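You operate a simulated robot arm through the tools that you are given. There is no shell and no other tool. Be economical: measure what you need, move in short steps, check, and stop when the job is done.

Carry out the task below with a simulated robot arm. There is one attempt and no reset: what you move stays moved.

Task
Pack the blue valve: the ring its card names, then the brass ring, each tamped down.
Fine: use the steel sleeve and stand it back; turn the ring's joint a quarter turn or more from the joint below. Set down upright: steel sleeve.

Only the result counts: the job must be done as asked and must still hold three seconds after the hand-in. Knocking over, shifting, dropping, spilling or breaking anything else fails it.

Robot
A 6-joint arm with a two-finger parallel gripper, fixed in place. Base frame: the origin is at the foot of the arm, x ahead of it, y to its left, z up; the work surface is at about z = 850. Readings come in mm, degrees, newtons and seconds.
With the tool pointing down near the work surface it reaches from about 360 to 820 mm from the base axis. Its first joint turns from -166.0 to 166.0 degrees. Payload 3.91 kg.
Tool frame: the origin (TCP) lies between the finger pads and is the grasp point; the fingertips stand 30 mm ahead of it; z points along the fingers, y is the line along which they close. The gripper opens to 110 mm. The fingers are 20 mm wide and 10 mm thick; the gripper's body (48 by 112 mm) begins 55 mm behind the TCP.
Orientation is that of the tool frame in the base frame, as [roll, pitch, yaw] about the fixed x, y, z axes, in that order (R = Rz(yaw) Ry(pitch) Rx(roll)). With the fingers straight down and closing along the base's y, the tool's x points along the base's -x, its y along +y and its z along -z.

Tools
- The arm moves only by the tool servo_tool. Its argument "steps" is a list of rows, each an object (a shift or turn left out is 0, a gripper value left out holds the last) with "rot": the turn, a rotation vector about the tool's x, y, z in degrees, a list of three; "travel": the shift along the tool's x, y, z in mm, a list of three; "jaw": the finger opening in mm, from 0 to 110. In form: [{"rot": [rx, ry, rz], "travel": [x, y, z], "jaw": jaw}, ...]. A call has 1 to 8 rows; each row is the pose to reach, as a shift and turn from the pose commanded when the call began, along the tool's axes at that moment. A row lasts 0.2 s, in which the tool goes at most 50 mm and 8.6 degrees; a call with a longer step from one row to the next is refused whole, and so is a gripper value outside its range. A pose out of reach is approached as far as the arm can. The call stops where the force on the tool passes 40 N (or 10 N more than at its start, if that is more) or the arm is blocked; 0.2 s more then pass. Each finger travels about 45 mm/s and halts on what it meets, pressing with about 29 N; the grip force reading is that of the motor and also rises with nothing between the fingers. The clock runs only during rows and for 0.2 s after the last one: add rows that repeat a pose to give the fingers time. The reply holds the time, the measured pose of the TCP, the force on the tool along the base axes, the opening and the grip force, in the units named above and with some noise, with the torque about the TCP (base axes, N m) and any sound that the robot's microphone picked up.
- Cameras (640 x 400 px; columns grow to the right, rows downward): "scene" is fixed at [221.1, -500, 1448]; the picture's right is [0.98, -0.21, 0.00], its down [-0.06, -0.31, -0.95] and it looks along [0.20, 0.93, -0.31] (base axes); focal length 366 px, centre (320, 200). "wrist" rides on the gripper at [77, 7, -114] in the tool frame; the picture's right is [-0.09, 1.00, 0.00], its down [-0.80, -0.07, -0.59] and it looks along [-0.59, -0.05, 0.80] (tool axes); focal length 270 px, centre (320, 200). There is no depth. A picture from a camera that has moved, and an enlarged one, comes with that camera's place and axes in the base frame and with its lens.
- capture(camera): a new picture of that camera. The clock stands still meanwhile.
- lift_body(by): slides the trunk up (or, below 0, down) by that many mm; the arm rides with it, the base frame stays. It gives what a move gives, with no picture.
- close_up(camera, box): a new picture of the part [left, top, right, bottom] of that camera's present view, enlarged. The clock stands still meanwhile.
- finish_job(): hands the job in; it is judged then, once.

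Work in short steps. Places have to be worked out from the pictures, the camera data and where the tool is seen: move nearer, look again, correct. Check each grasp and each placing, and mend what went wrong. You have 120 turns and 84 pictures in all, those below and enlarged ones among them. Open the gripper and draw the arm clear of the work before you hand the job in, unless the task says otherwise; then end with one line.

The tools are called after "Call:" by a JSON object that holds its "method" and its "body". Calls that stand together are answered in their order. servo_tool: Moves the arm, as the interface text tells. Its arguments: {"type":"object","properties":{"steps":{"type":"array"}},"required":["steps"]} The other tools are called the same way: lift_body (by) slides the trunk up or down; capture (camera) takes a picture; close_up (camera, box) takes an enlarged picture of a part of a camera's view; finish_job () hands the job in.

At the start:

```text
t: 0.0
tool_pos: [244.6, 450.7, 1337.9]
tool_rot: [-180.0, 0.0, 180.0]
wrist_force: [-0.6, -0.3, 0.3]
wrist_torque: [0.0, 0.0, 0.0]
opening: 110.1
grasp_force: 0.0
trunk travel left (down, up): [-575.0, 35.0]
```

scene: 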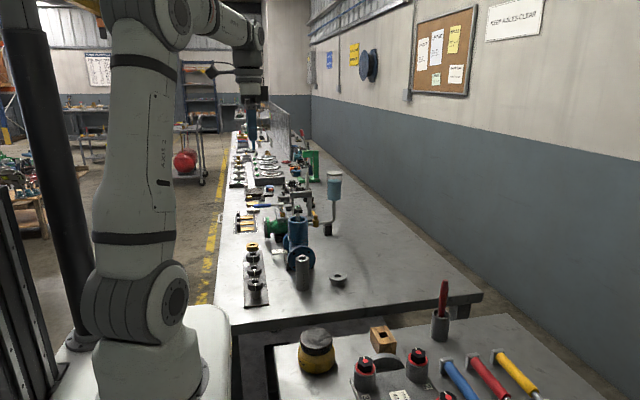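
wrist: 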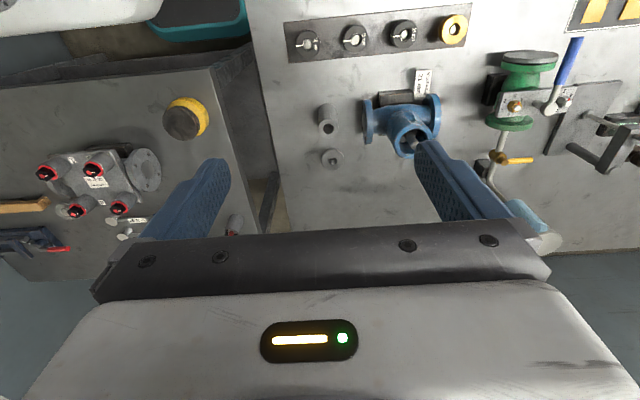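

The wrist view shows the ring rack, the blue valve with a card, and the sleeve. I enlarge these to read the card and the labels.

Call:
{"method": "close_up", "body": {"camera": "wrist", "box": [280, 10, 480, 180]}}

Call:
{"method": "close_up", "body": {"camera": "scene", "box": [220, 170, 370, 310]}}

```text
2.35 times, centred on (380, 95) of wrist
camera zoom: at [167.0, 455.2, 1452.4], right [0.09, 1.0, 0.0], down [0.8, -0.07, 0.59], along [0.59, -0.05, -0.8], focal length 636 px, centre (179, 447)
```

zoom: 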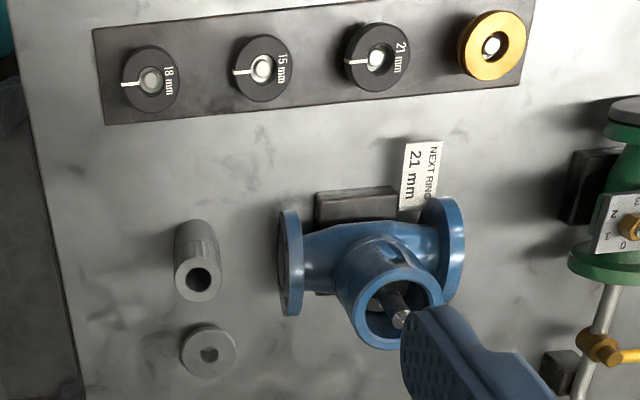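

```text
2.86 times, centred on (295, 240) of scene
camera zoom: at [221.1, -500.0, 1448.0], right [0.98, -0.21, 0.0], down [-0.06, -0.31, -0.95], along [0.2, 0.93, -0.31], focal length 1044 px, centre (391, 86)
```

zoom: 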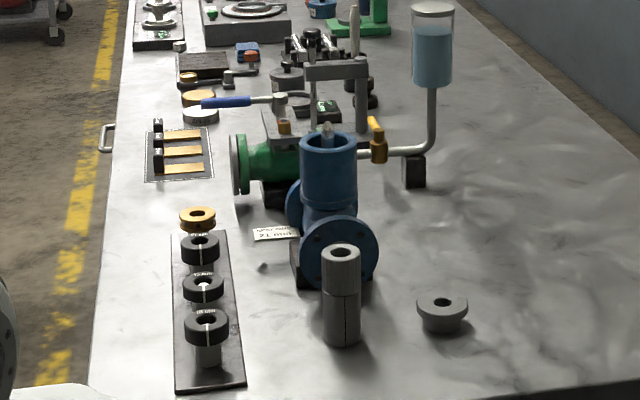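

The card asks for the 21 mm ring. Estimated positions: valve box about (380, 597, 1022), 21 ring about (228, 600), brass about (227, 685), sleeve about (365, 453). I lower the trunk to see them closer.

Call:
{"method": "lift_body", "body": {"by": -200}}

Call:
{"method": "capture", "body": {"camera": "wrist"}}

```text
t: 2.2
tool_pos: [244.6, 450.2, 1138.0]
tool_rot: [179.9, 0.0, -179.9]
wrist_force: [-0.2, 0.4, 1.1]
wrist_torque: [-0.01, -0.03, -0.01]
opening: 109.9
grasp_force: 0.0
trunk travel left (down, up): [-375.0, 235.0]
```

```text
79 pictures are left
camera wrist: at [167.0, 455.1, 1252.5], right [0.09, 1.0, 0.0], down [0.8, -0.07, 0.59], along [0.59, -0.05, -0.8], focal length 270 px, centre (320, 200)
```

wrist: 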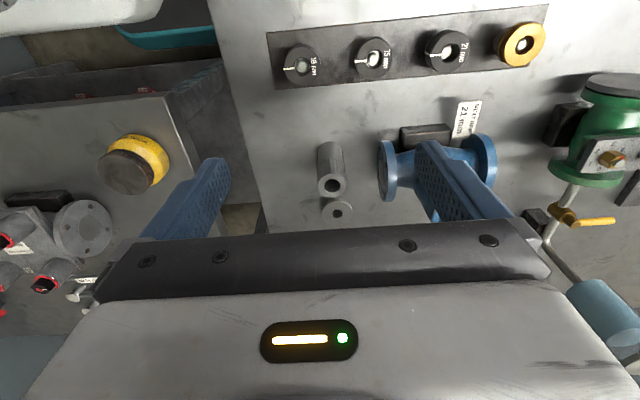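

I tilt the camera to look straight down into the valve box from about 270 mm above it.

Call:
{"method": "servo_tool", "body": {"steps": [{"travel": [-33, 28, -6], "rot": [0, 4.4, 0]}, {"travel": [-66, 56, -10], "rot": [0, 8.8, 0]}, {"travel": [-98, 84, -14], "rot": [0, 13.2, 0]}, {"travel": [-131, 112, -17], "rot": [0, 17.6, 0]}, {"travel": [-164, 140, -17], "rot": [0, 22, 0]}, {"travel": [-164, 140, -17], "rot": [0, 22, 0]}]}}

Call:
{"method": "capture", "body": {"camera": "wrist"}}

```text
t: 3.6
tool_pos: [373.0, 544.9, 1127.2]
tool_rot: [179.8, -22.0, -179.9]
wrist_force: [-0.2, -0.6, 0.1]
wrist_torque: [-0.01, 0.01, -0.02]
opening: 110.0
grasp_force: 0.0
out of reach, approached as far as the arm can: row 4, 5, 6
trunk travel left (down, up): [-375.0, 235.0]
```

```text
78 pictures are left
camera wrist: at [344.4, 550.4, 1260.7], right [0.08, 1.0, -0.03], down [0.97, -0.07, 0.25], along [0.25, -0.05, -0.97], focal length 270 px, centre (320, 200)
```

wrist: 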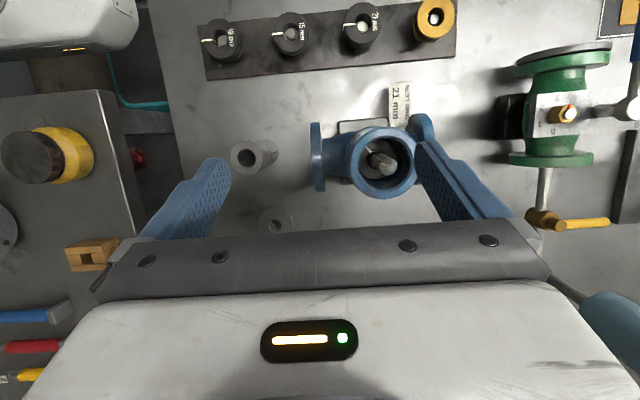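

Partial move, but the box interior is visible. I enlarge it and the rings.

Call:
{"method": "close_up", "body": {"camera": "wrist", "box": [340, 120, 430, 205]}}

Call:
{"method": "close_up", "body": {"camera": "wrist", "box": [190, 0, 470, 120]}}

```text
4.71 times, centred on (385, 162) of wrist
camera zoom: at [344.4, 550.4, 1260.7], right [0.08, 1.0, -0.03], down [0.97, -0.07, 0.25], along [0.25, -0.05, -0.97], focal length 1272 px, centre (14, 376)
```

zoom: 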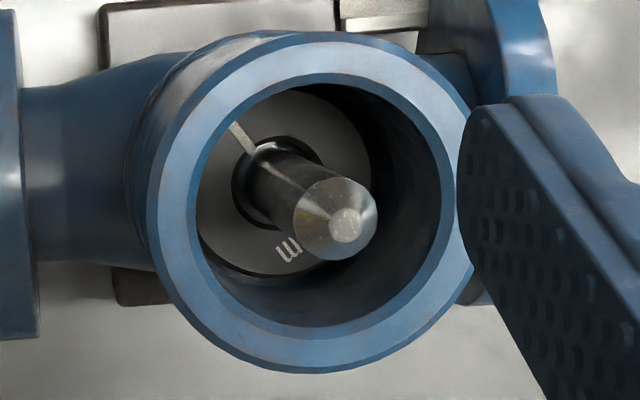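

```text
2.29 times, centred on (330, 60) of wrist
camera zoom: at [344.4, 550.4, 1260.7], right [0.08, 1.0, -0.03], down [0.97, -0.07, 0.25], along [0.25, -0.05, -0.97], focal length 618 px, centre (297, 520)
```

zoom: 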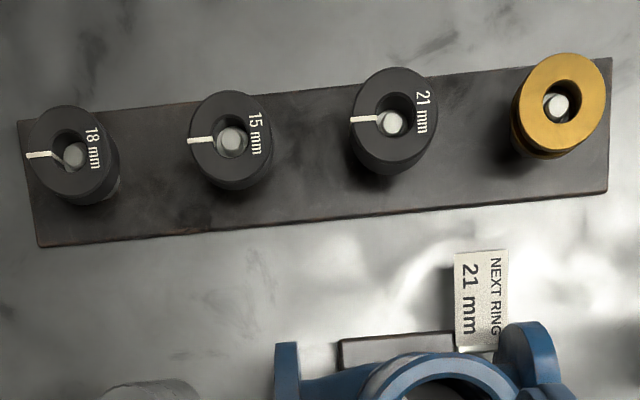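

Lower ring's joint points at about 213° (towards -x, -y); the 21 ring's joint points at about 265° on its peg. Ring: about (228, 599, top 901), OD about 44.5. Box rim: (377, 596, 1022), stem tip about 1050. I need about +110° of turn, so I'll grip at yaw -50 and place at +60. First I straighten the tool near the rack.

Call:
{"method": "servo_tool", "body": {"steps": [{"travel": [30, 3, -2], "rot": [0, -4.4, 0]}, {"travel": [60, 6, -4], "rot": [0, -8.8, 0]}, {"travel": [90, 9, -5], "rot": [0, -13.2, 0]}, {"travel": [120, 12, -6], "rot": [0, -17.6, 0]}, {"travel": [143, 15, -5], "rot": [0, -22, 0]}, {"travel": [143, 15, -5], "rot": [0, -22, 0]}]}}

```text
t: 5.0
tool_pos: [244.3, 559.9, 1180.6]
tool_rot: [180.0, 0.1, -180.0]
wrist_force: [-1.1, 0.4, -0.1]
wrist_torque: [0.0, 0.02, -0.03]
opening: 110.2
grasp_force: 0.1
trunk travel left (down, up): [-375.0, 235.0]
```

Straight again. I lower the trunk by 170, which keeps the fingertips at about 980, above the rings.

Call:
{"method": "lift_body", "body": {"by": -170}}

Call:
{"method": "capture", "body": {"camera": "wrist"}}

Call:
{"method": "capture", "body": {"camera": "scene"}}

```text
t: 6.9
tool_pos: [244.8, 558.3, 1010.0]
tool_rot: [180.0, 0.0, -179.9]
wrist_force: [0.4, 0.1, 0.2]
wrist_torque: [-0.01, -0.02, 0.0]
opening: 109.9
grasp_force: 0.2
trunk travel left (down, up): [-205.0, 405.0]
```

```text
75 pictures are left
camera wrist: at [166.6, 563.6, 1123.9], right [0.09, 1.0, 0.0], down [0.8, -0.07, 0.59], along [0.59, -0.05, -0.8], focal length 270 px, centre (320, 200)
```

wrist: 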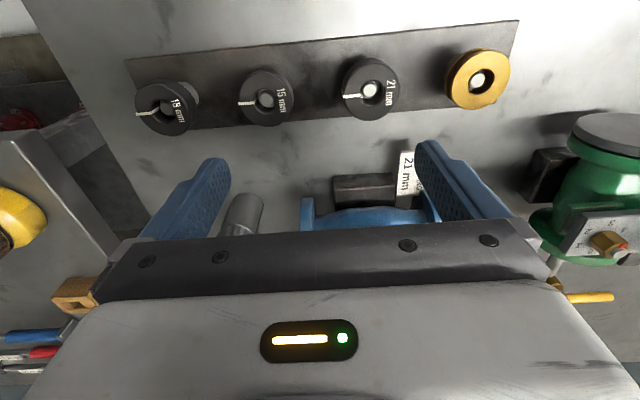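

```text
74 pictures are left
```

scene: 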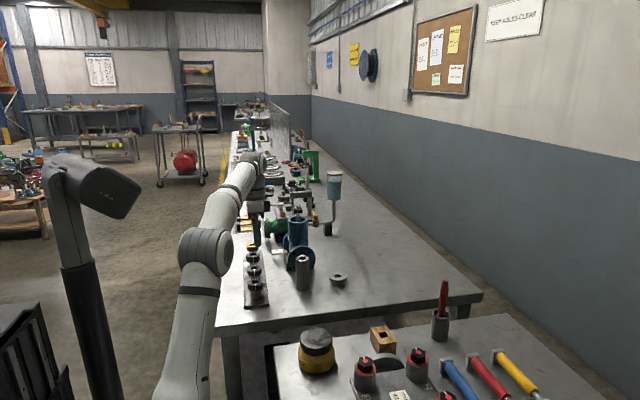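

Enlarge the 21 and brass rings to refine their positions and heights; the scene enlargement gives the ring thickness.

Call:
{"method": "close_up", "body": {"camera": "wrist", "box": [320, 35, 520, 135]}}

Call:
{"method": "close_up", "body": {"camera": "scene", "box": [235, 230, 315, 310]}}

```text
3.20 times, centred on (420, 85) of wrist
camera zoom: at [166.6, 563.6, 1123.9], right [0.09, 1.0, 0.0], down [0.8, -0.07, 0.59], along [0.59, -0.05, -0.8], focal length 865 px, centre (0, 568)
```

zoom: 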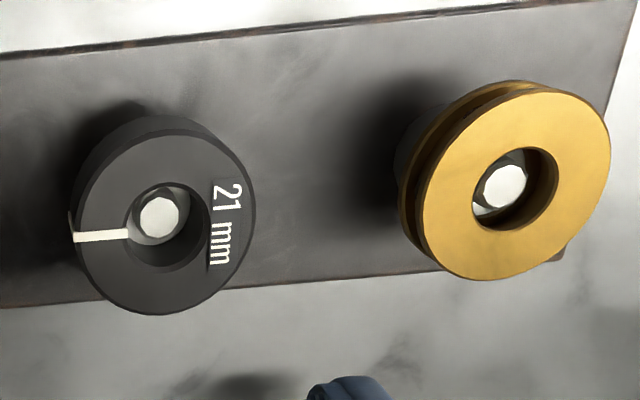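

```text
5.00 times, centred on (275, 270) of scene
camera zoom: at [221.1, -500.0, 1448.0], right [0.98, -0.21, 0.0], down [-0.06, -0.31, -0.95], along [0.2, 0.93, -0.31], focal length 1828 px, centre (545, -150)
```

zoom: 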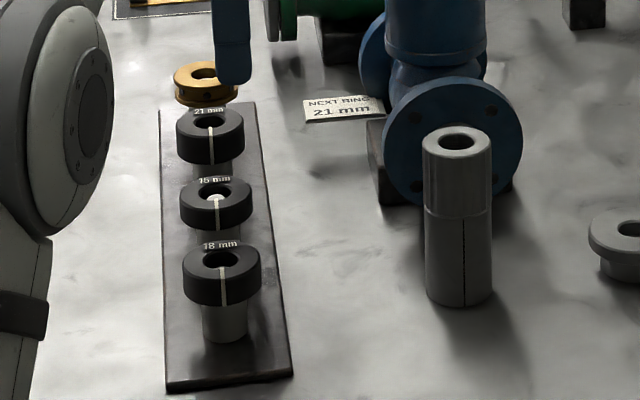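

Ring top at (229, 599, 901), brass at (229, 687, ~898). I turn the tool by 50° (base yaw -50) and hover above the 21 ring with jaws at 70.

Call:
{"method": "servo_tool", "body": {"steps": [{"travel": [3, 7, 0], "rot": [0, 0, 8.4], "jaw": 70}, {"travel": [6, 14, 0], "rot": [0, 0, 16.8]}, {"travel": [9, 21, 0], "rot": [0, 0, 25.2]}, {"travel": [12, 30, 15], "rot": [0, 0, 33.6]}, {"travel": [15.8, 41, 30], "rot": [0, 0, 42]}, {"travel": [15.8, 41, 50], "rot": [0, 0, 50]}, {"travel": [15.8, 41, 50], "rot": [0, 0, 50]}]}}

Call:
{"method": "capture", "body": {"camera": "wrist"}}

Call:
{"method": "close_up", "body": {"camera": "scene", "box": [215, 190, 335, 290]}}

```text
t: 8.5
tool_pos: [228.4, 598.9, 958.2]
tool_rot: [-180.0, 0.0, 130.0]
wrist_force: [0.5, 0.0, 0.3]
wrist_torque: [0.02, -0.02, -0.01]
opening: 70.2
grasp_force: 0.0
trunk travel left (down, up): [-205.0, 405.0]
```

```text
71 pictures are left
camera wrist: at [183.3, 661.6, 1071.6], right [0.82, 0.57, 0.0], down [0.46, -0.66, 0.59], along [0.34, -0.49, -0.8], focal length 270 px, centre (320, 200)
```

wrist: 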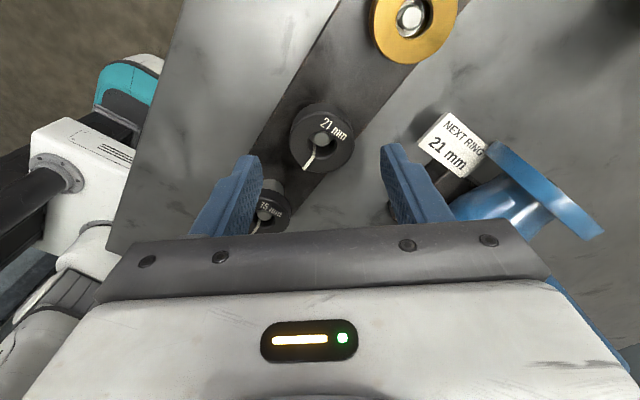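

```text
4.00 times, centred on (275, 240) of scene
camera zoom: at [221.1, -500.0, 1448.0], right [0.98, -0.21, 0.0], down [-0.06, -0.31, -0.95], along [0.2, 0.93, -0.31], focal length 1462 px, centre (500, 40)
```

zoom: 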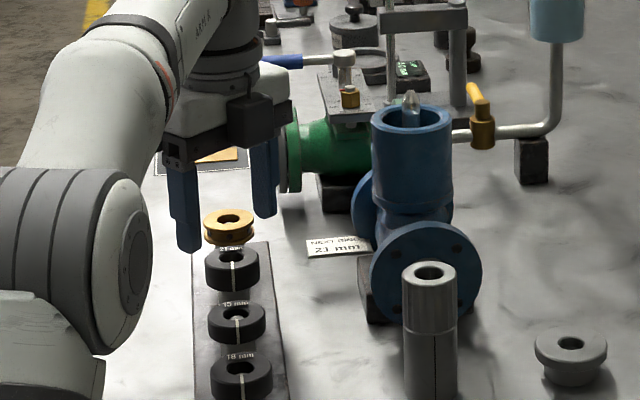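

Aligned within about 1 mm. Descend to TCP z 923, so the tips overlap the ring by about 8 mm, and then close slowly.

Call:
{"method": "servo_tool", "body": {"steps": [{"travel": [0, 0, 18]}, {"travel": [0, 0, 35]}, {"travel": [0, 0, 35]}]}}

Call:
{"method": "capture", "body": {"camera": "wrist"}}

```text
t: 9.3
tool_pos: [230.9, 599.8, 921.8]
tool_rot: [180.0, 0.0, 130.1]
wrist_force: [-0.2, -0.1, 0.4]
wrist_torque: [0.0, -0.01, -0.01]
opening: 69.9
grasp_force: 0.0
trunk travel left (down, up): [-205.0, 405.0]
```

```text
69 pictures are left
camera wrist: at [184.1, 661.5, 1036.6], right [0.82, 0.57, 0.0], down [0.46, -0.66, 0.59], along [0.34, -0.49, -0.8], focal length 270 px, centre (320, 200)
```

wrist: 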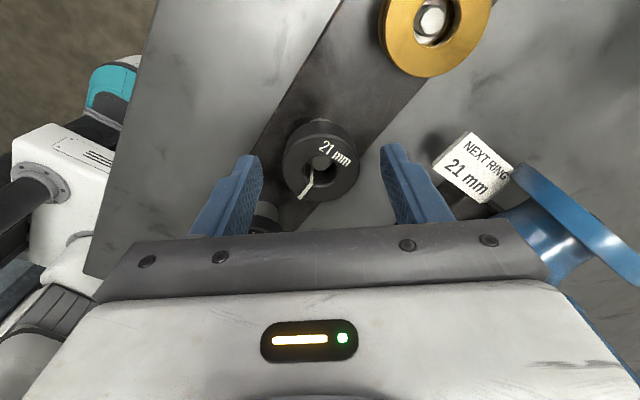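

Ring is centred between the pads. Close.

Call:
{"method": "servo_tool", "body": {"steps": [{"jaw": 55}, {"jaw": 46}, {"jaw": 38}, {"jaw": 38}, {"jaw": 38}]}}

```text
t: 10.5
tool_pos: [230.0, 599.9, 922.7]
tool_rot: [180.0, 0.0, 130.2]
wrist_force: [-0.4, 0.0, 0.1]
wrist_torque: [0.01, 0.03, -0.02]
opening: 42.4
grasp_force: 28.6
trunk travel left (down, up): [-205.0, 405.0]
```

Ring gripped at 42.4 mm with no side force. Lift straight up to z about 1005.

Call:
{"method": "servo_tool", "body": {"steps": [{"travel": [0, 0, -10]}, {"travel": [0, 0, -40]}, {"travel": [0, 0, -80]}, {"travel": [0, 0, -120]}, {"travel": [0, 0, -160]}, {"travel": [0, 0, -160]}]}}

Call:
{"method": "capture", "body": {"camera": "wrist"}}

Call:
{"method": "close_up", "body": {"camera": "scene", "box": [215, 170, 335, 270]}}

```text
t: 11.9
tool_pos: [220.9, 574.6, 1056.7]
tool_rot: [179.9, -0.2, 130.2]
wrist_force: [0.4, 0.2, -0.2]
wrist_torque: [0.01, -0.01, 0.01]
opening: 42.3
grasp_force: 29.1
out of reach, approached as far as the arm can: row 4, 5, 6
trunk travel left (down, up): [-205.0, 405.0]
```

```text
68 pictures are left
camera wrist: at [176.4, 636.3, 1170.9], right [0.82, 0.57, 0.0], down [0.46, -0.66, 0.59], along [0.34, -0.49, -0.8], focal length 270 px, centre (320, 200)
```

wrist: 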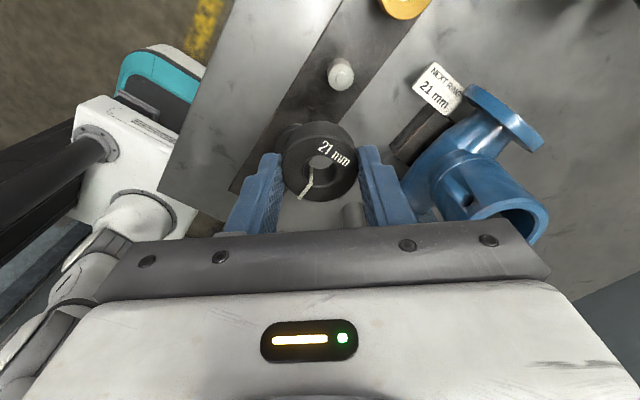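

```text
4.00 times, centred on (275, 220) of scene
camera zoom: at [221.1, -500.0, 1448.0], right [0.98, -0.21, 0.0], down [-0.06, -0.31, -0.95], along [0.2, 0.93, -0.31], focal length 1462 px, centre (500, 120)
```

zoom: 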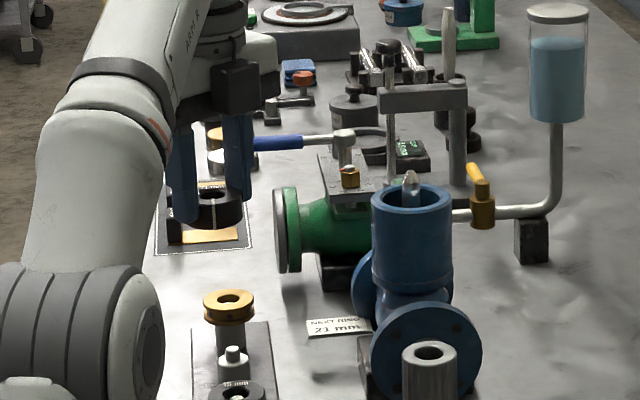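

Ring is held. The arm is at its upper reach for this trunk height, so I raise the trunk by 200 to pass over the stem.

Call:
{"method": "lift_body", "body": {"by": 200}}

```text
t: 14.1
tool_pos: [223.4, 576.4, 1256.8]
tool_rot: [179.8, -0.2, 130.2]
wrist_force: [-0.8, -0.6, -0.2]
wrist_torque: [0.03, 0.01, 0.04]
opening: 42.6
grasp_force: 28.6
trunk travel left (down, up): [-405.0, 205.0]
```

Move over the valve (TCP 377, 596, 1140) while turning; the first 68° of the 110° turn.

Call:
{"method": "servo_tool", "body": {"steps": [{"travel": [-10.5, 16.5, 15], "rot": [0, 0, -8.5]}, {"travel": [-21, 33, 30], "rot": [0, 0, -17]}, {"travel": [-31.5, 49.5, 45], "rot": [0, 0, -25.5]}, {"travel": [-42, 66, 60], "rot": [0, 0, -34]}, {"travel": [-52.5, 82.5, 75], "rot": [0, 0, -42.5]}, {"travel": [-63, 99, 90], "rot": [0, 0, -51]}, {"travel": [-73.5, 115, 105], "rot": [0, 0, -59.5]}, {"travel": [-84.4, 131.6, 117], "rot": [0, 0, -68]}]}}

```text
t: 15.9
tool_pos: [376.4, 596.9, 1138.7]
tool_rot: [179.9, 0.0, -161.9]
wrist_force: [-0.2, 0.4, -0.5]
wrist_torque: [-0.01, -0.04, 0.0]
opening: 42.4
grasp_force: 28.7
trunk travel left (down, up): [-405.0, 205.0]
```

Continue the last 42° of turn on the spot.

Call:
{"method": "servo_tool", "body": {"steps": [{"rot": [0, 0, -8.4]}, {"rot": [0, 0, -16.8]}, {"rot": [0, 0, -25.2]}, {"rot": [0, 0, -33.6]}, {"rot": [0, 0, -42]}, {"rot": [0, 0, -42]}]}}

Call:
{"method": "capture", "body": {"camera": "wrist"}}

Call:
{"method": "close_up", "body": {"camera": "scene", "box": [250, 160, 350, 250]}}

```text
t: 17.3
tool_pos: [376.7, 595.9, 1139.2]
tool_rot: [180.0, 0.1, -119.8]
wrist_force: [-0.2, -0.5, -1.3]
wrist_torque: [-0.02, 0.01, 0.03]
opening: 42.8
grasp_force: 29.0
trunk travel left (down, up): [-405.0, 205.0]
```

```text
66 pictures are left
camera wrist: at [331.7, 530.9, 1253.4], right [-0.82, 0.57, 0.0], down [0.46, 0.66, 0.6], along [0.34, 0.49, -0.8], focal length 270 px, centre (320, 200)
```

wrist: 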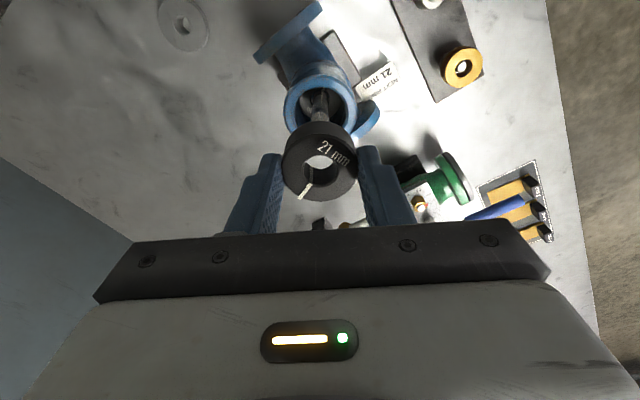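

```text
4.44 times, centred on (300, 205) of scene
camera zoom: at [221.1, -500.0, 1448.0], right [0.98, -0.21, 0.0], down [-0.06, -0.31, -0.95], along [0.2, 0.93, -0.31], focal length 1625 px, centre (409, 178)
```

zoom: 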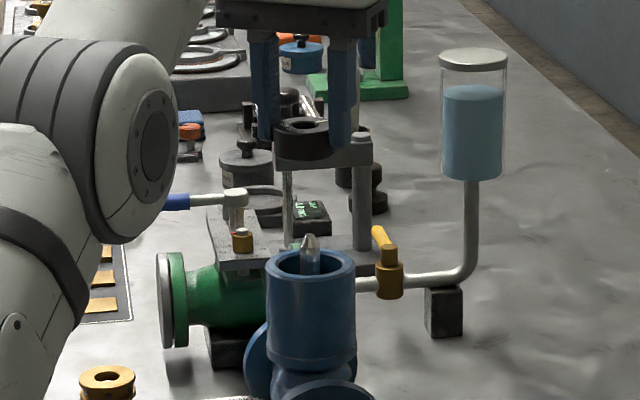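

The joint now points at about 25°, about 170° away from the lower one. I enlarge the wrist view to refine the centring on the bore.

Call:
{"method": "close_up", "body": {"camera": "wrist", "box": [270, 60, 390, 210]}}

Call:
{"method": "close_up", "body": {"camera": "scene", "box": [290, 175, 330, 245]}}

```text
2.67 times, centred on (330, 135) of wrist
camera zoom: at [331.7, 530.9, 1253.4], right [-0.82, 0.57, 0.0], down [0.46, 0.66, 0.6], along [0.34, 0.49, -0.8], focal length 721 px, centre (293, 373)
```

zoom: 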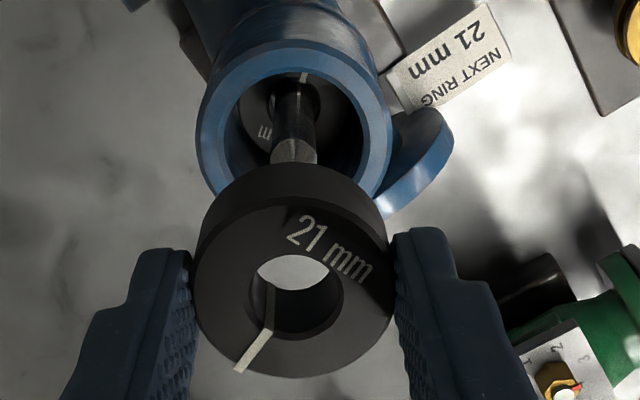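

```text
5.71 times, centred on (310, 210) of scene
camera zoom: at [221.1, -500.0, 1448.0], right [0.98, -0.21, 0.0], down [-0.06, -0.31, -0.95], along [0.2, 0.93, -0.31], focal length 2089 px, centre (377, 143)
```

zoom: 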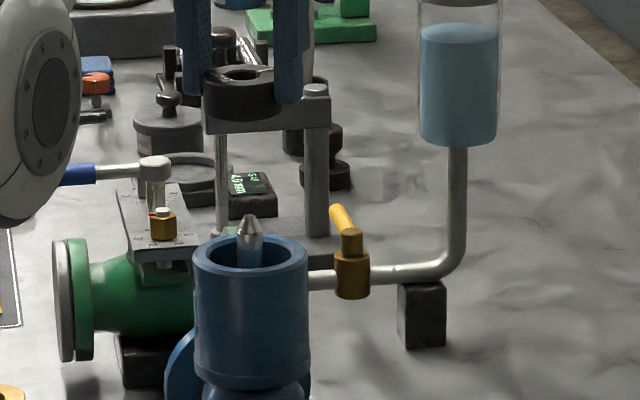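

Ring appears about 2 mm short of the bore centre along the camera's look direction. I correct that and lower to just above the stem tip (TCP about 1102), then look again.

Call:
{"method": "servo_tool", "body": {"steps": [{"travel": [-2.5, -0.5, 18]}, {"travel": [-2.5, -0.5, 37]}, {"travel": [-2.5, -0.5, 37]}]}}

Call:
{"method": "close_up", "body": {"camera": "wrist", "box": [270, 80, 370, 210]}}

Call:
{"method": "close_up", "body": {"camera": "scene", "box": [280, 175, 320, 245]}}

```text
t: 18.1
tool_pos: [379.7, 598.5, 1102.1]
tool_rot: [-179.9, 0.1, -119.8]
wrist_force: [-0.3, 0.1, -0.5]
wrist_torque: [0.02, -0.01, -0.02]
opening: 42.6
grasp_force: 28.9
trunk travel left (down, up): [-405.0, 205.0]
```

```text
3.08 times, centred on (320, 145) of wrist
camera zoom: at [334.4, 533.2, 1216.0], right [-0.82, 0.57, 0.0], down [0.46, 0.66, 0.6], along [0.34, 0.49, -0.8], focal length 832 px, centre (320, 369)
```

zoom: 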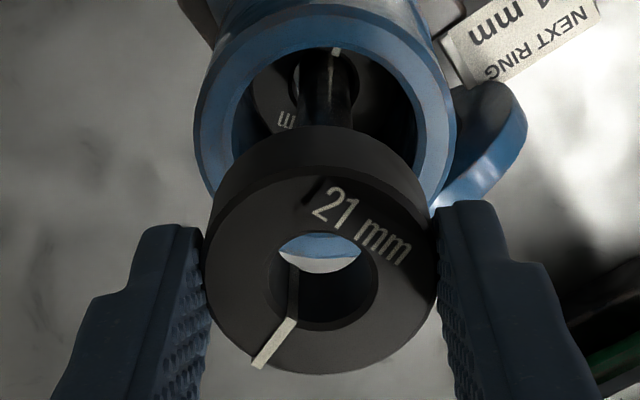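

```text
5.71 times, centred on (300, 210) of scene
camera zoom: at [221.1, -500.0, 1448.0], right [0.98, -0.21, 0.0], down [-0.06, -0.31, -0.95], along [0.2, 0.93, -0.31], focal length 2089 px, centre (434, 143)
```

zoom: 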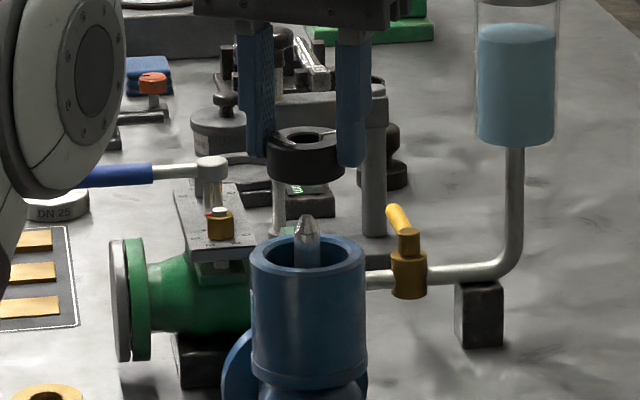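

Both views agree within about 1 mm. I lower the ring over the conical stem tip to just above the rim, watching forces.

Call:
{"method": "servo_tool", "body": {"steps": [{"travel": [0, 0, 8]}, {"travel": [0, 0, 16]}, {"travel": [0, 0, 24]}, {"travel": [0, 0, 32]}, {"travel": [0, 0, 32]}]}}

Call:
{"method": "close_up", "body": {"camera": "wrist", "box": [270, 80, 370, 210]}}

Call:
{"method": "close_up", "body": {"camera": "scene", "box": [280, 175, 320, 245]}}

```text
t: 19.3
tool_pos: [378.0, 597.0, 1069.6]
tool_rot: [-179.9, 0.1, -119.9]
wrist_force: [1.2, 0.4, -0.1]
wrist_torque: [0.04, 0.03, -0.03]
opening: 42.4
grasp_force: 29.3
trunk travel left (down, up): [-405.0, 205.0]
```

```text
3.08 times, centred on (320, 145) of wrist
camera zoom: at [333.7, 532.6, 1183.8], right [-0.82, 0.57, 0.0], down [0.46, 0.66, 0.6], along [0.34, 0.49, -0.8], focal length 832 px, centre (320, 369)
```

zoom: 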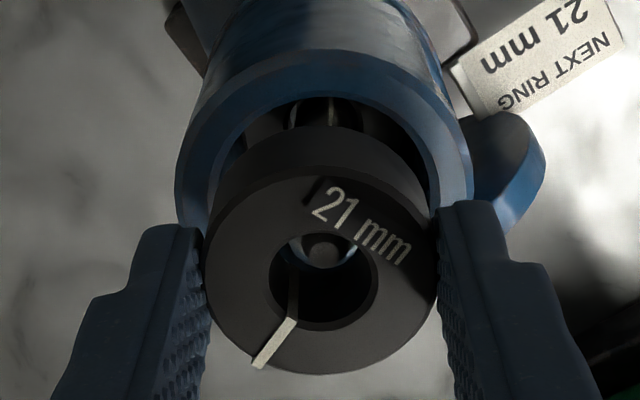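

```text
5.71 times, centred on (300, 210) of scene
camera zoom: at [221.1, -500.0, 1448.0], right [0.98, -0.21, 0.0], down [-0.06, -0.31, -0.95], along [0.2, 0.93, -0.31], focal length 2089 px, centre (434, 143)
```

zoom: 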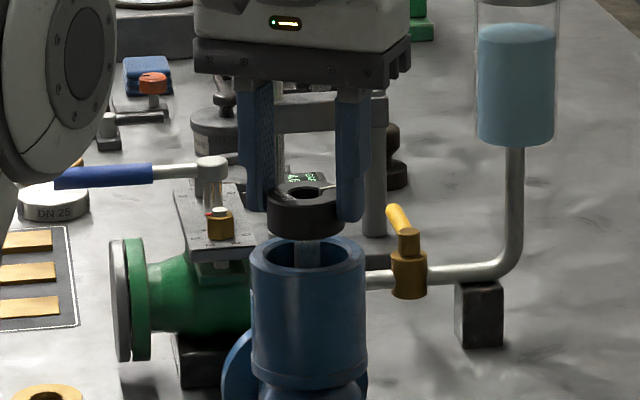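

Stem is inside the ring's hole and the ring is centred. Nudge 0.5 mm sideways and insert the lower part of the ring into the bore.

Call:
{"method": "servo_tool", "body": {"steps": [{"travel": [0, 0.5, 3]}, {"travel": [0, 0.5, 6]}, {"travel": [0, 0.5, 9]}, {"travel": [0, 0.5, 12]}, {"travel": [0, 0.5, 12]}]}}

Call:
{"method": "close_up", "body": {"camera": "wrist", "box": [260, 60, 380, 210]}}

Call:
{"method": "close_up", "body": {"camera": "scene", "box": [280, 175, 320, 245]}}

```text
t: 20.5
tool_pos: [379.3, 598.6, 1058.8]
tool_rot: [180.0, 0.2, -119.9]
wrist_force: [1.2, 2.3, 0.1]
wrist_torque: [0.02, -0.02, 0.01]
opening: 42.5
grasp_force: 29.6
trunk travel left (down, up): [-405.0, 205.0]
```

```text
2.67 times, centred on (320, 135) of wrist
camera zoom: at [333.2, 533.3, 1171.5], right [-0.82, 0.57, 0.0], down [0.46, 0.66, 0.6], along [0.34, 0.49, -0.8], focal length 721 px, centre (320, 373)
```

zoom: 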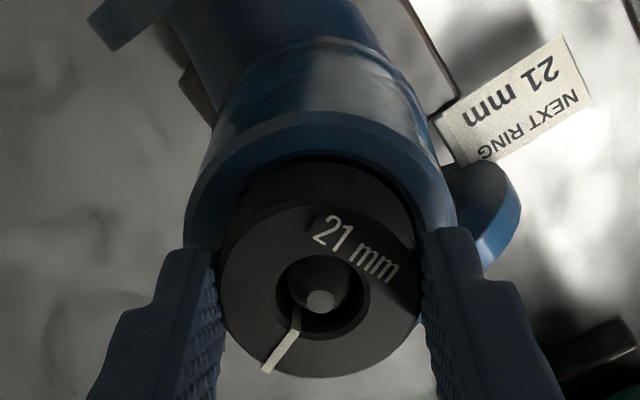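

```text
5.71 times, centred on (300, 210) of scene
camera zoom: at [221.1, -500.0, 1448.0], right [0.98, -0.21, 0.0], down [-0.06, -0.31, -0.95], along [0.2, 0.93, -0.31], focal length 2089 px, centre (434, 143)
```

zoom: 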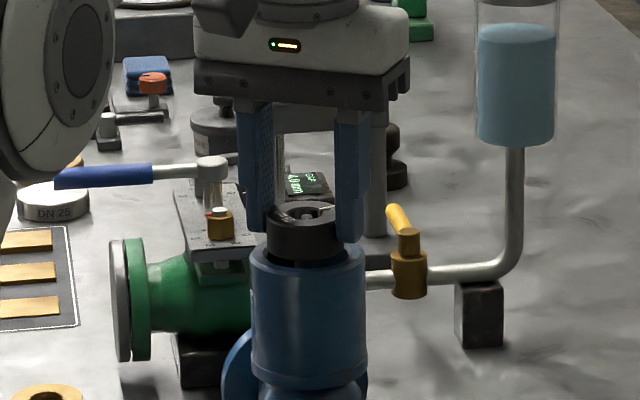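

Ring is entering the bore with only about 2 N side force. Two more mm, then release.

Call:
{"method": "servo_tool", "body": {"steps": [{"travel": [0, 0, 1.5]}, {"travel": [0, 0, 3]}, {"travel": [0, 0, 3]}]}}

```text
t: 21.3
tool_pos: [379.5, 597.4, 1054.6]
tool_rot: [-180.0, 0.1, -119.9]
wrist_force: [0.8, -0.7, -0.6]
wrist_torque: [0.02, 0.02, 0.04]
opening: 42.3
grasp_force: 28.8
trunk travel left (down, up): [-405.0, 205.0]
```

Forces near zero; open the jaws.

Call:
{"method": "servo_tool", "body": {"steps": [{"jaw": 46}, {"jaw": 50}, {"jaw": 56}, {"jaw": 60}, {"jaw": 60}]}}

Call:
{"method": "close_up", "body": {"camera": "wrist", "box": [260, 60, 380, 210]}}

Call:
{"method": "close_up", "body": {"camera": "scene", "box": [280, 175, 320, 245]}}

```text
t: 22.5
tool_pos: [379.8, 598.6, 1054.4]
tool_rot: [-180.0, 0.1, -119.9]
wrist_force: [1.2, 0.3, 0.0]
wrist_torque: [0.01, -0.01, 0.01]
opening: 59.9
grasp_force: 0.1
trunk travel left (down, up): [-405.0, 205.0]
```

```text
2.67 times, centred on (320, 135) of wrist
camera zoom: at [333.6, 533.4, 1168.4], right [-0.82, 0.57, 0.0], down [0.46, 0.66, 0.6], along [0.34, 0.49, -0.8], focal length 721 px, centre (320, 373)
```

zoom: 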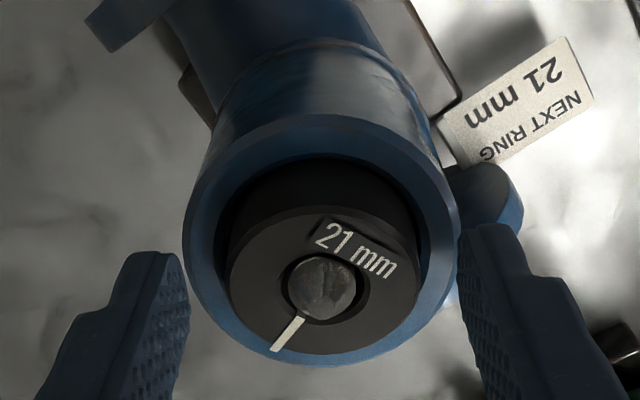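

```text
5.71 times, centred on (300, 210) of scene
camera zoom: at [221.1, -500.0, 1448.0], right [0.98, -0.21, 0.0], down [-0.06, -0.31, -0.95], along [0.2, 0.93, -0.31], focal length 2089 px, centre (434, 143)
```

zoom: 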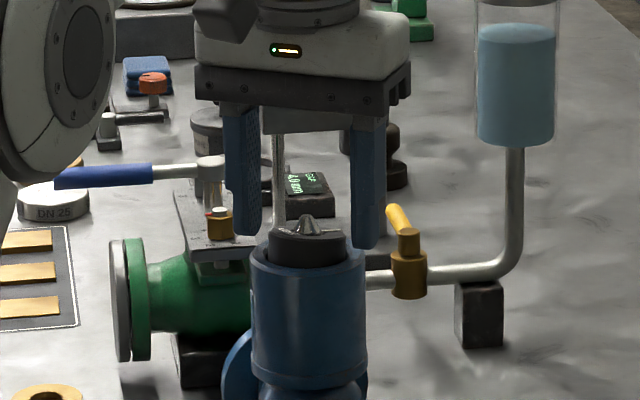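

Ring sits level in the bore mouth, around the stem. Next the sleeve: I rise clear, turn the tool back, and move over towards the sleeve.

Call:
{"method": "servo_tool", "body": {"steps": [{"travel": [0, 0, -40]}, {"travel": [0, 0, -85]}, {"travel": [23, -8, -95], "rot": [0, 0, 8.5]}, {"travel": [47, -15, -95], "rot": [0, 0, 17]}, {"travel": [70, -23, -95], "rot": [0, 0, 25.5]}, {"travel": [94, -31, -95], "rot": [0, 0, 34]}, {"travel": [117, -39, -95], "rot": [0, 0, 42.5]}, {"travel": [140.7, -46.3, -95], "rot": [0, 0, 51]}]}}

Call:
{"method": "servo_tool", "body": {"steps": [{"rot": [0, 0, 4.5], "jaw": 70}, {"rot": [0, 0, 8.5], "jaw": 70}, {"rot": [0, 0, 8.5], "jaw": 70}]}}

Call:
{"method": "capture", "body": {"camera": "wrist"}}

```text
t: 24.3
tool_pos: [350.6, 449.6, 1149.7]
tool_rot: [179.9, 0.0, -171.1]
wrist_force: [0.1, -0.5, -0.6]
wrist_torque: [0.01, -0.02, -0.04]
opening: 60.1
grasp_force: 0.0
trunk travel left (down, up): [-405.0, 205.0]
```

```text
t: 25.1
tool_pos: [349.4, 450.9, 1150.0]
tool_rot: [179.9, 0.0, -179.5]
wrist_force: [-0.4, 0.2, 0.0]
wrist_torque: [0.02, 0.0, 0.0]
opening: 70.1
grasp_force: 0.0
trunk travel left (down, up): [-405.0, 205.0]
```

```text
54 pictures are left
camera wrist: at [271.4, 455.5, 1263.3], right [0.08, 1.0, 0.0], down [0.8, -0.06, 0.59], along [0.59, -0.05, -0.8], focal length 270 px, centre (320, 200)
```

wrist: 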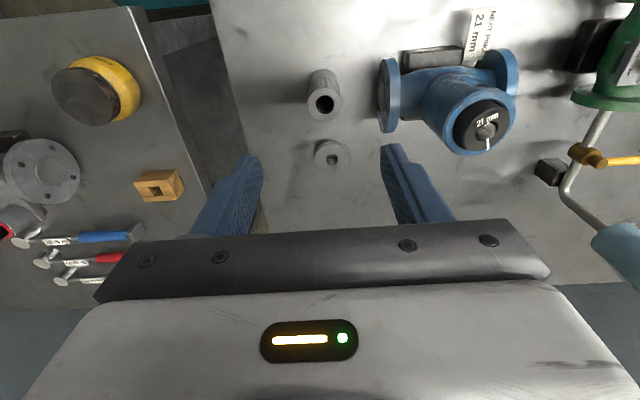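

Call:
{"method": "close_up", "body": {"camera": "wrist", "box": [285, 60, 365, 130]}}

Call:
{"method": "close_up", "body": {"camera": "scene", "box": [280, 240, 330, 300]}}

```text
5.71 times, centred on (325, 95) of wrist
camera zoom: at [271.4, 455.5, 1263.3], right [0.08, 1.0, 0.0], down [0.8, -0.06, 0.59], along [0.59, -0.05, -0.8], focal length 1544 px, centre (291, 800)
```

zoom: 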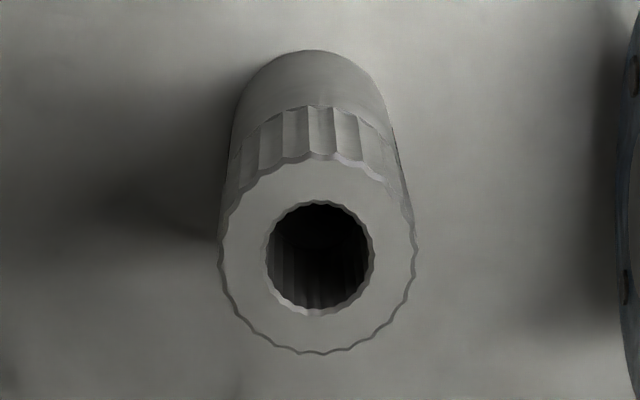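

```text
6.67 times, centred on (305, 270) of scene
camera zoom: at [221.1, -500.0, 1448.0], right [0.98, -0.21, 0.0], down [-0.06, -0.31, -0.95], along [0.2, 0.93, -0.31], focal length 2437 px, centre (420, -267)
```

zoom: 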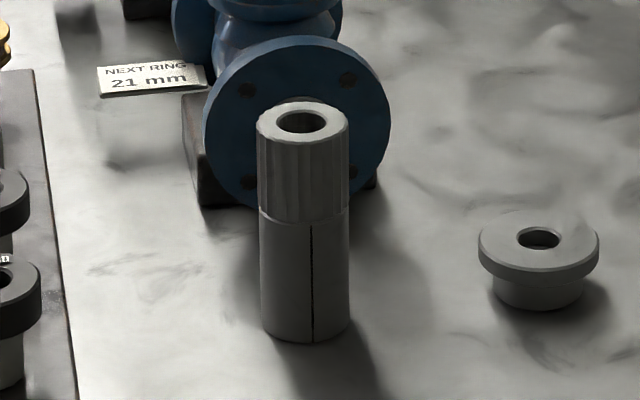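

Sleeve top at about (365.5, 452, 955), about 103 mm tall, OD about 39. I go to hover with the fingertips just above it and check.

Call:
{"method": "servo_tool", "body": {"steps": [{"travel": [-6, 1, 40]}, {"travel": [-12, 2, 80]}, {"travel": [-17, 2.8, 120]}, {"travel": [-17, 2.8, 150]}, {"travel": [-17, 2.8, 150]}]}}

Call:
{"method": "capture", "body": {"camera": "wrist"}}

Call:
{"method": "close_up", "body": {"camera": "scene", "box": [260, 210, 350, 300]}}

```text
t: 26.3
tool_pos: [364.5, 455.6, 1000.7]
tool_rot: [-180.0, 0.0, -179.3]
wrist_force: [-0.3, 0.1, -0.2]
wrist_torque: [0.01, -0.01, 0.01]
opening: 70.3
grasp_force: 0.0
trunk travel left (down, up): [-405.0, 205.0]
```

```text
51 pictures are left
camera wrist: at [287.0, 458.6, 1114.7], right [0.08, 1.0, 0.0], down [0.8, -0.06, 0.59], along [0.59, -0.04, -0.8], focal length 270 px, centre (320, 200)
```

wrist: 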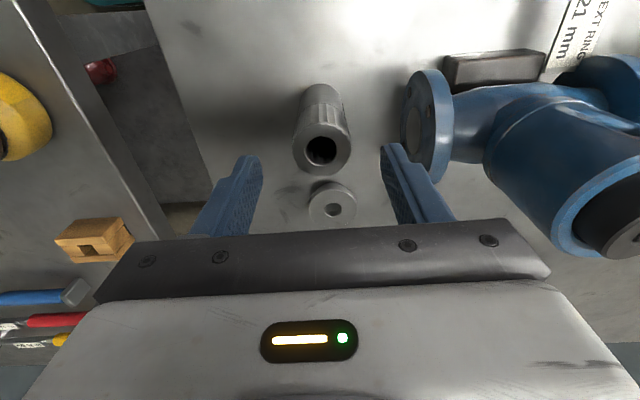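

```text
4.44 times, centred on (305, 255) of scene
camera zoom: at [221.1, -500.0, 1448.0], right [0.98, -0.21, 0.0], down [-0.06, -0.31, -0.95], along [0.2, 0.93, -0.31], focal length 1625 px, centre (387, -44)
```

zoom: 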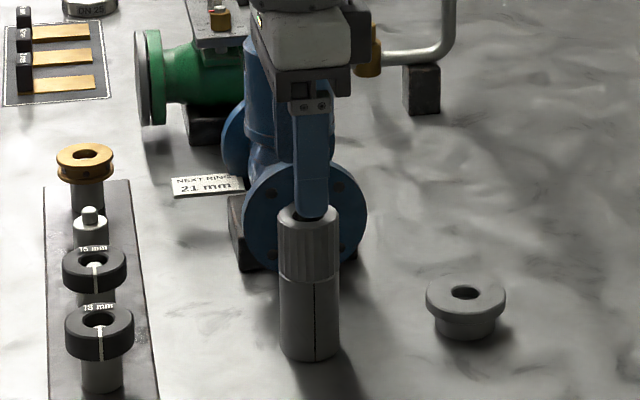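

Sleeve is centred between the fingers within about 2 mm. Descend 46 mm and close.

Call:
{"method": "servo_tool", "body": {"steps": [{"travel": [0, 1.2, 20]}, {"travel": [0, 1.2, 46]}, {"travel": [0, 1.2, 46]}, {"travel": [0, 1.2, 46], "jaw": 50}, {"travel": [0, 1.2, 46], "jaw": 42}, {"travel": [0, 1.2, 46], "jaw": 33}, {"travel": [0, 1.2, 46], "jaw": 33}, {"travel": [0, 1.2, 46], "jaw": 33}]}}

Call:
{"method": "close_up", "body": {"camera": "wrist", "box": [220, 60, 420, 240]}}

```text
t: 28.1
tool_pos: [366.2, 455.6, 955.1]
tool_rot: [179.8, 0.0, -179.4]
wrist_force: [-0.2, 0.1, 0.5]
wrist_torque: [0.02, 0.03, 0.0]
opening: 39.5
grasp_force: 28.7
trunk travel left (down, up): [-405.0, 205.0]
```

```text
2.22 times, centred on (320, 150) of wrist
camera zoom: at [287.8, 459.4, 1069.0], right [0.08, 1.0, 0.0], down [0.8, -0.06, 0.59], along [0.59, -0.05, -0.8], focal length 601 px, centre (320, 311)
```

zoom: 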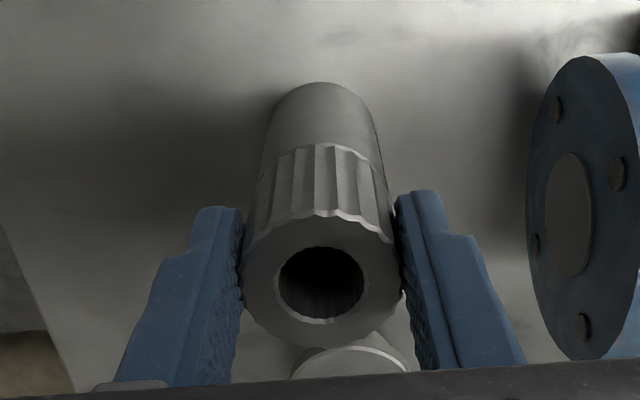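

Sleeve gripped at 39.5 mm. I lift it straight up with the trunk.

Call:
{"method": "lift_body", "body": {"by": 150}}

Call:
{"method": "servo_tool", "body": {"steps": [{"travel": [0, 0, -40]}, {"travel": [0, 0, -78]}, {"travel": [0, 0, -78]}]}}

Call:
{"method": "close_up", "body": {"camera": "scene", "box": [250, 140, 350, 290]}}

```text
t: 29.8
tool_pos: [366.5, 456.2, 1105.0]
tool_rot: [179.9, 0.0, -179.5]
wrist_force: [0.2, 0.4, -2.7]
wrist_torque: [-0.03, 0.01, 0.01]
opening: 39.5
grasp_force: 28.4
trunk travel left (down, up): [-555.0, 55.0]
```

```text
t: 30.6
tool_pos: [366.3, 454.9, 1183.9]
tool_rot: [179.9, 0.0, -179.4]
wrist_force: [0.6, 0.6, -2.2]
wrist_torque: [-0.02, 0.0, -0.01]
opening: 39.4
grasp_force: 28.9
trunk travel left (down, up): [-555.0, 55.0]
```

```text
2.67 times, centred on (300, 215) of scene
camera zoom: at [221.1, -500.0, 1448.0], right [0.98, -0.21, 0.0], down [-0.06, -0.31, -0.95], along [0.2, 0.93, -0.31], focal length 975 px, centre (373, 160)
```

zoom: 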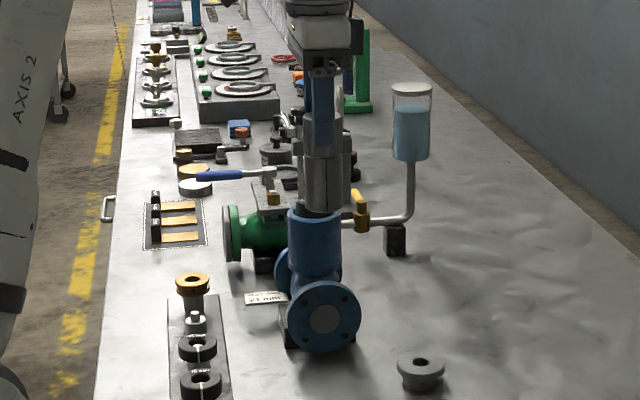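

Sleeve hangs free (about 2.5 N). Carry it over the valve at (378, 597).

Call:
{"method": "servo_tool", "body": {"steps": [{"travel": [-4, 40, 0]}, {"travel": [-8, 80, 0]}, {"travel": [-12, 120, 0]}, {"travel": [-13.4, 142, 0]}, {"travel": [-13.4, 142, 0]}]}}

Call:
{"method": "capture", "body": {"camera": "wrist"}}

Call:
{"method": "close_up", "body": {"camera": "scene", "box": [270, 160, 330, 240]}}

```text
t: 31.8
tool_pos: [377.1, 597.9, 1183.8]
tool_rot: [179.9, -0.1, -179.4]
wrist_force: [-0.4, -0.3, -2.1]
wrist_torque: [-0.03, 0.02, 0.0]
opening: 39.3
grasp_force: 29.2
trunk travel left (down, up): [-555.0, 55.0]
```

```text
47 pictures are left
camera wrist: at [298.8, 602.2, 1299.1], right [0.08, 1.0, 0.0], down [0.8, -0.06, 0.59], along [0.59, -0.05, -0.8], focal length 270 px, centre (320, 200)
```

wrist: 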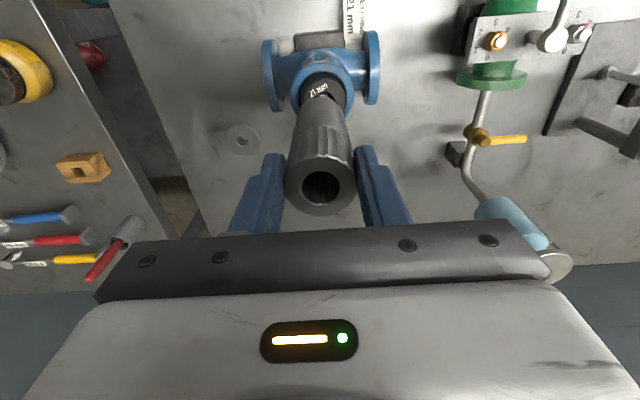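

```text
5.00 times, centred on (300, 200) of scene
camera zoom: at [221.1, -500.0, 1448.0], right [0.98, -0.21, 0.0], down [-0.06, -0.31, -0.95], along [0.2, 0.93, -0.31], focal length 1828 px, centre (420, 200)
```

zoom: 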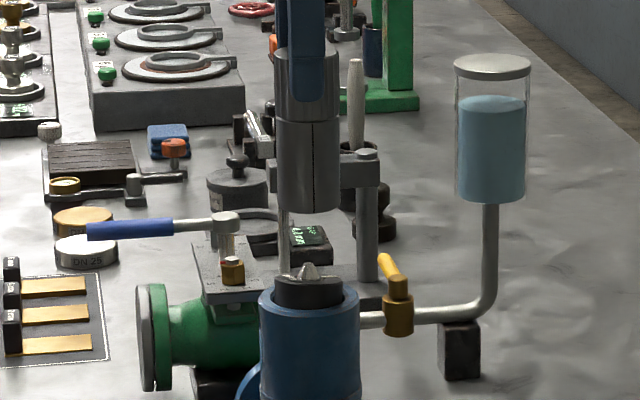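

Scene view shows x aligned. Check y in an enlarged wrist view.

Call:
{"method": "close_up", "body": {"camera": "wrist", "box": [260, 60, 390, 220]}}

```text
2.50 times, centred on (325, 140) of wrist
camera zoom: at [298.8, 602.2, 1299.1], right [0.08, 1.0, 0.0], down [0.8, -0.06, 0.59], along [0.59, -0.05, -0.8], focal length 676 px, centre (308, 350)
```

zoom: 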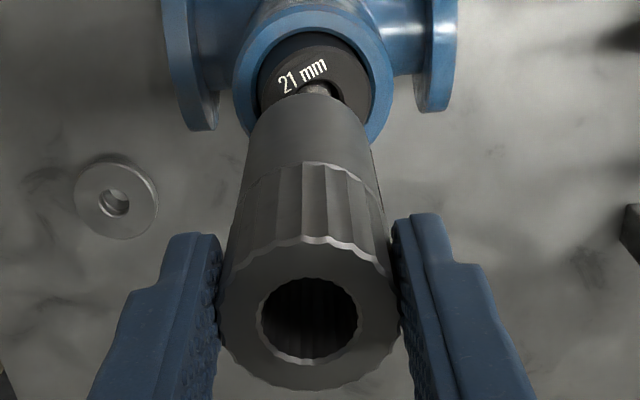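

y agrees within about 0.5 mm. Lower the sleeve over the stem until it almost touches the ring.

Call:
{"method": "servo_tool", "body": {"steps": [{"travel": [0, 0, 12]}, {"travel": [0, 0, 24]}, {"travel": [0, 0, 32]}, {"travel": [0, 0, 40]}, {"travel": [0, 0, 40]}]}}

Call:
{"method": "close_up", "body": {"camera": "scene", "box": [270, 160, 330, 240]}}

Call:
{"method": "close_up", "body": {"camera": "wrist", "box": [260, 60, 390, 220]}}

```text
t: 33.0
tool_pos: [377.1, 597.2, 1143.4]
tool_rot: [179.8, 0.0, -179.3]
wrist_force: [-0.1, -0.8, -2.2]
wrist_torque: [-0.03, 0.02, 0.03]
opening: 39.5
grasp_force: 29.3
trunk travel left (down, up): [-555.0, 55.0]
```

```text
5.00 times, centred on (300, 200) of scene
camera zoom: at [221.1, -500.0, 1448.0], right [0.98, -0.21, 0.0], down [-0.06, -0.31, -0.95], along [0.2, 0.93, -0.31], focal length 1828 px, centre (420, 200)
```

zoom: 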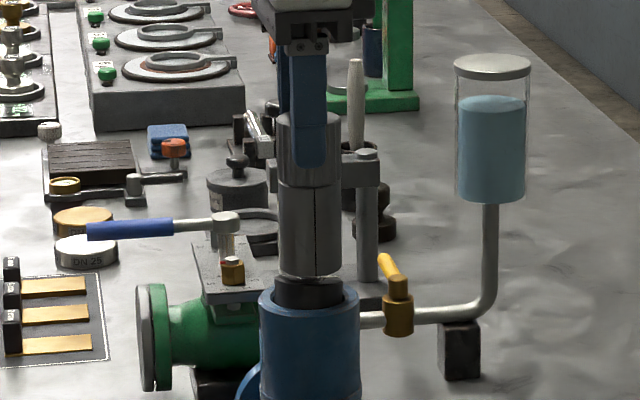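

```text
2.50 times, centred on (325, 140) of wrist
camera zoom: at [299.1, 601.2, 1257.1], right [0.08, 1.0, 0.0], down [0.8, -0.06, 0.59], along [0.59, -0.05, -0.8], focal length 676 px, centre (308, 350)
```

zoom: 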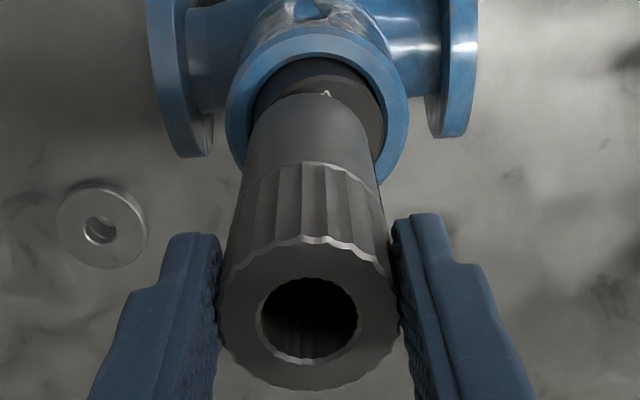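

Sleeve is around the stem, just above the ring. Now press down in small steps.

Call:
{"method": "servo_tool", "body": {"steps": [{"travel": [0, 0, 5]}, {"travel": [0, 0, 10]}, {"travel": [0, 0, 15]}, {"travel": [0, 0, 20]}, {"travel": [0, 0, 25]}, {"travel": [0, 0, 30]}, {"travel": [0, 0, 30]}]}}

Call:
{"method": "close_up", "body": {"camera": "scene", "box": [270, 160, 330, 240]}}

```text
t: 34.6
tool_pos: [376.9, 597.0, 1114.2]
tool_rot: [179.8, 0.1, -179.4]
wrist_force: [-0.4, -1.0, -0.8]
wrist_torque: [-0.07, 0.09, -0.03]
opening: 39.3
grasp_force: 28.8
trunk travel left (down, up): [-555.0, 55.0]
```

```text
5.00 times, centred on (300, 200) of scene
camera zoom: at [221.1, -500.0, 1448.0], right [0.98, -0.21, 0.0], down [-0.06, -0.31, -0.95], along [0.2, 0.93, -0.31], focal length 1828 px, centre (420, 200)
```

zoom: 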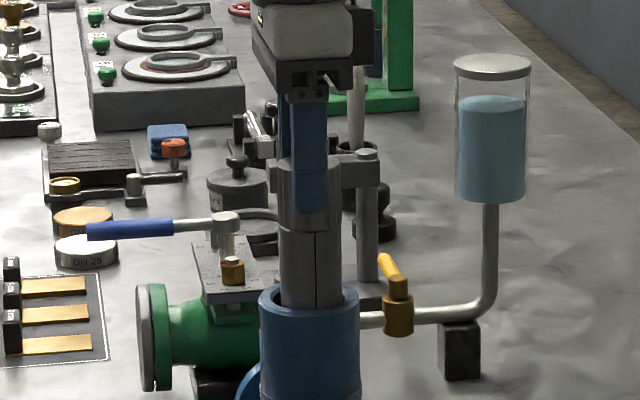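

Ring and sleeve slide down freely. Continue.

Call:
{"method": "servo_tool", "body": {"steps": [{"travel": [0, 0, 6]}, {"travel": [0, 0, 12]}, {"travel": [0, 0, 18]}, {"travel": [0, 0, 24]}, {"travel": [0, 0, 29]}, {"travel": [0, 0, 34]}, {"travel": [0, 0, 38]}, {"travel": [0, 0, 42]}]}}

Call:
{"method": "close_up", "body": {"camera": "scene", "box": [270, 160, 330, 240]}}

```text
t: 35.8
tool_pos: [377.7, 598.0, 1096.7]
tool_rot: [179.1, 0.5, -179.4]
wrist_force: [-1.3, -2.5, 15.2]
wrist_torque: [-0.4, 0.25, 0.01]
opening: 39.3
grasp_force: 29.2
trunk travel left (down, up): [-555.0, 55.0]
stopped in row 5: the force on the tool passed its limit at 44 N (the readings are from after the stop); the commanded pose is now the measured one
```

```text
5.00 times, centred on (300, 200) of scene
camera zoom: at [221.1, -500.0, 1448.0], right [0.98, -0.21, 0.0], down [-0.06, -0.31, -0.95], along [0.2, 0.93, -0.31], focal length 1828 px, centre (420, 200)
```

zoom: 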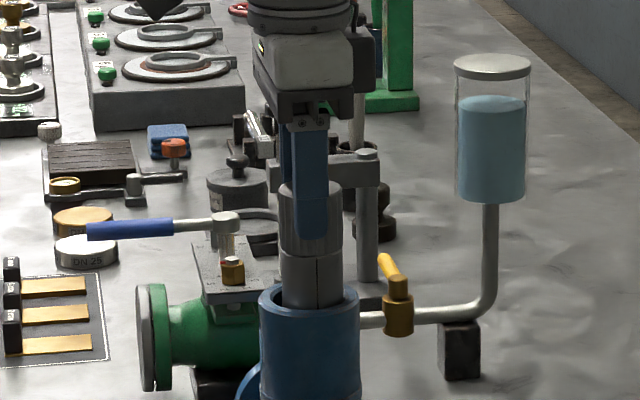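

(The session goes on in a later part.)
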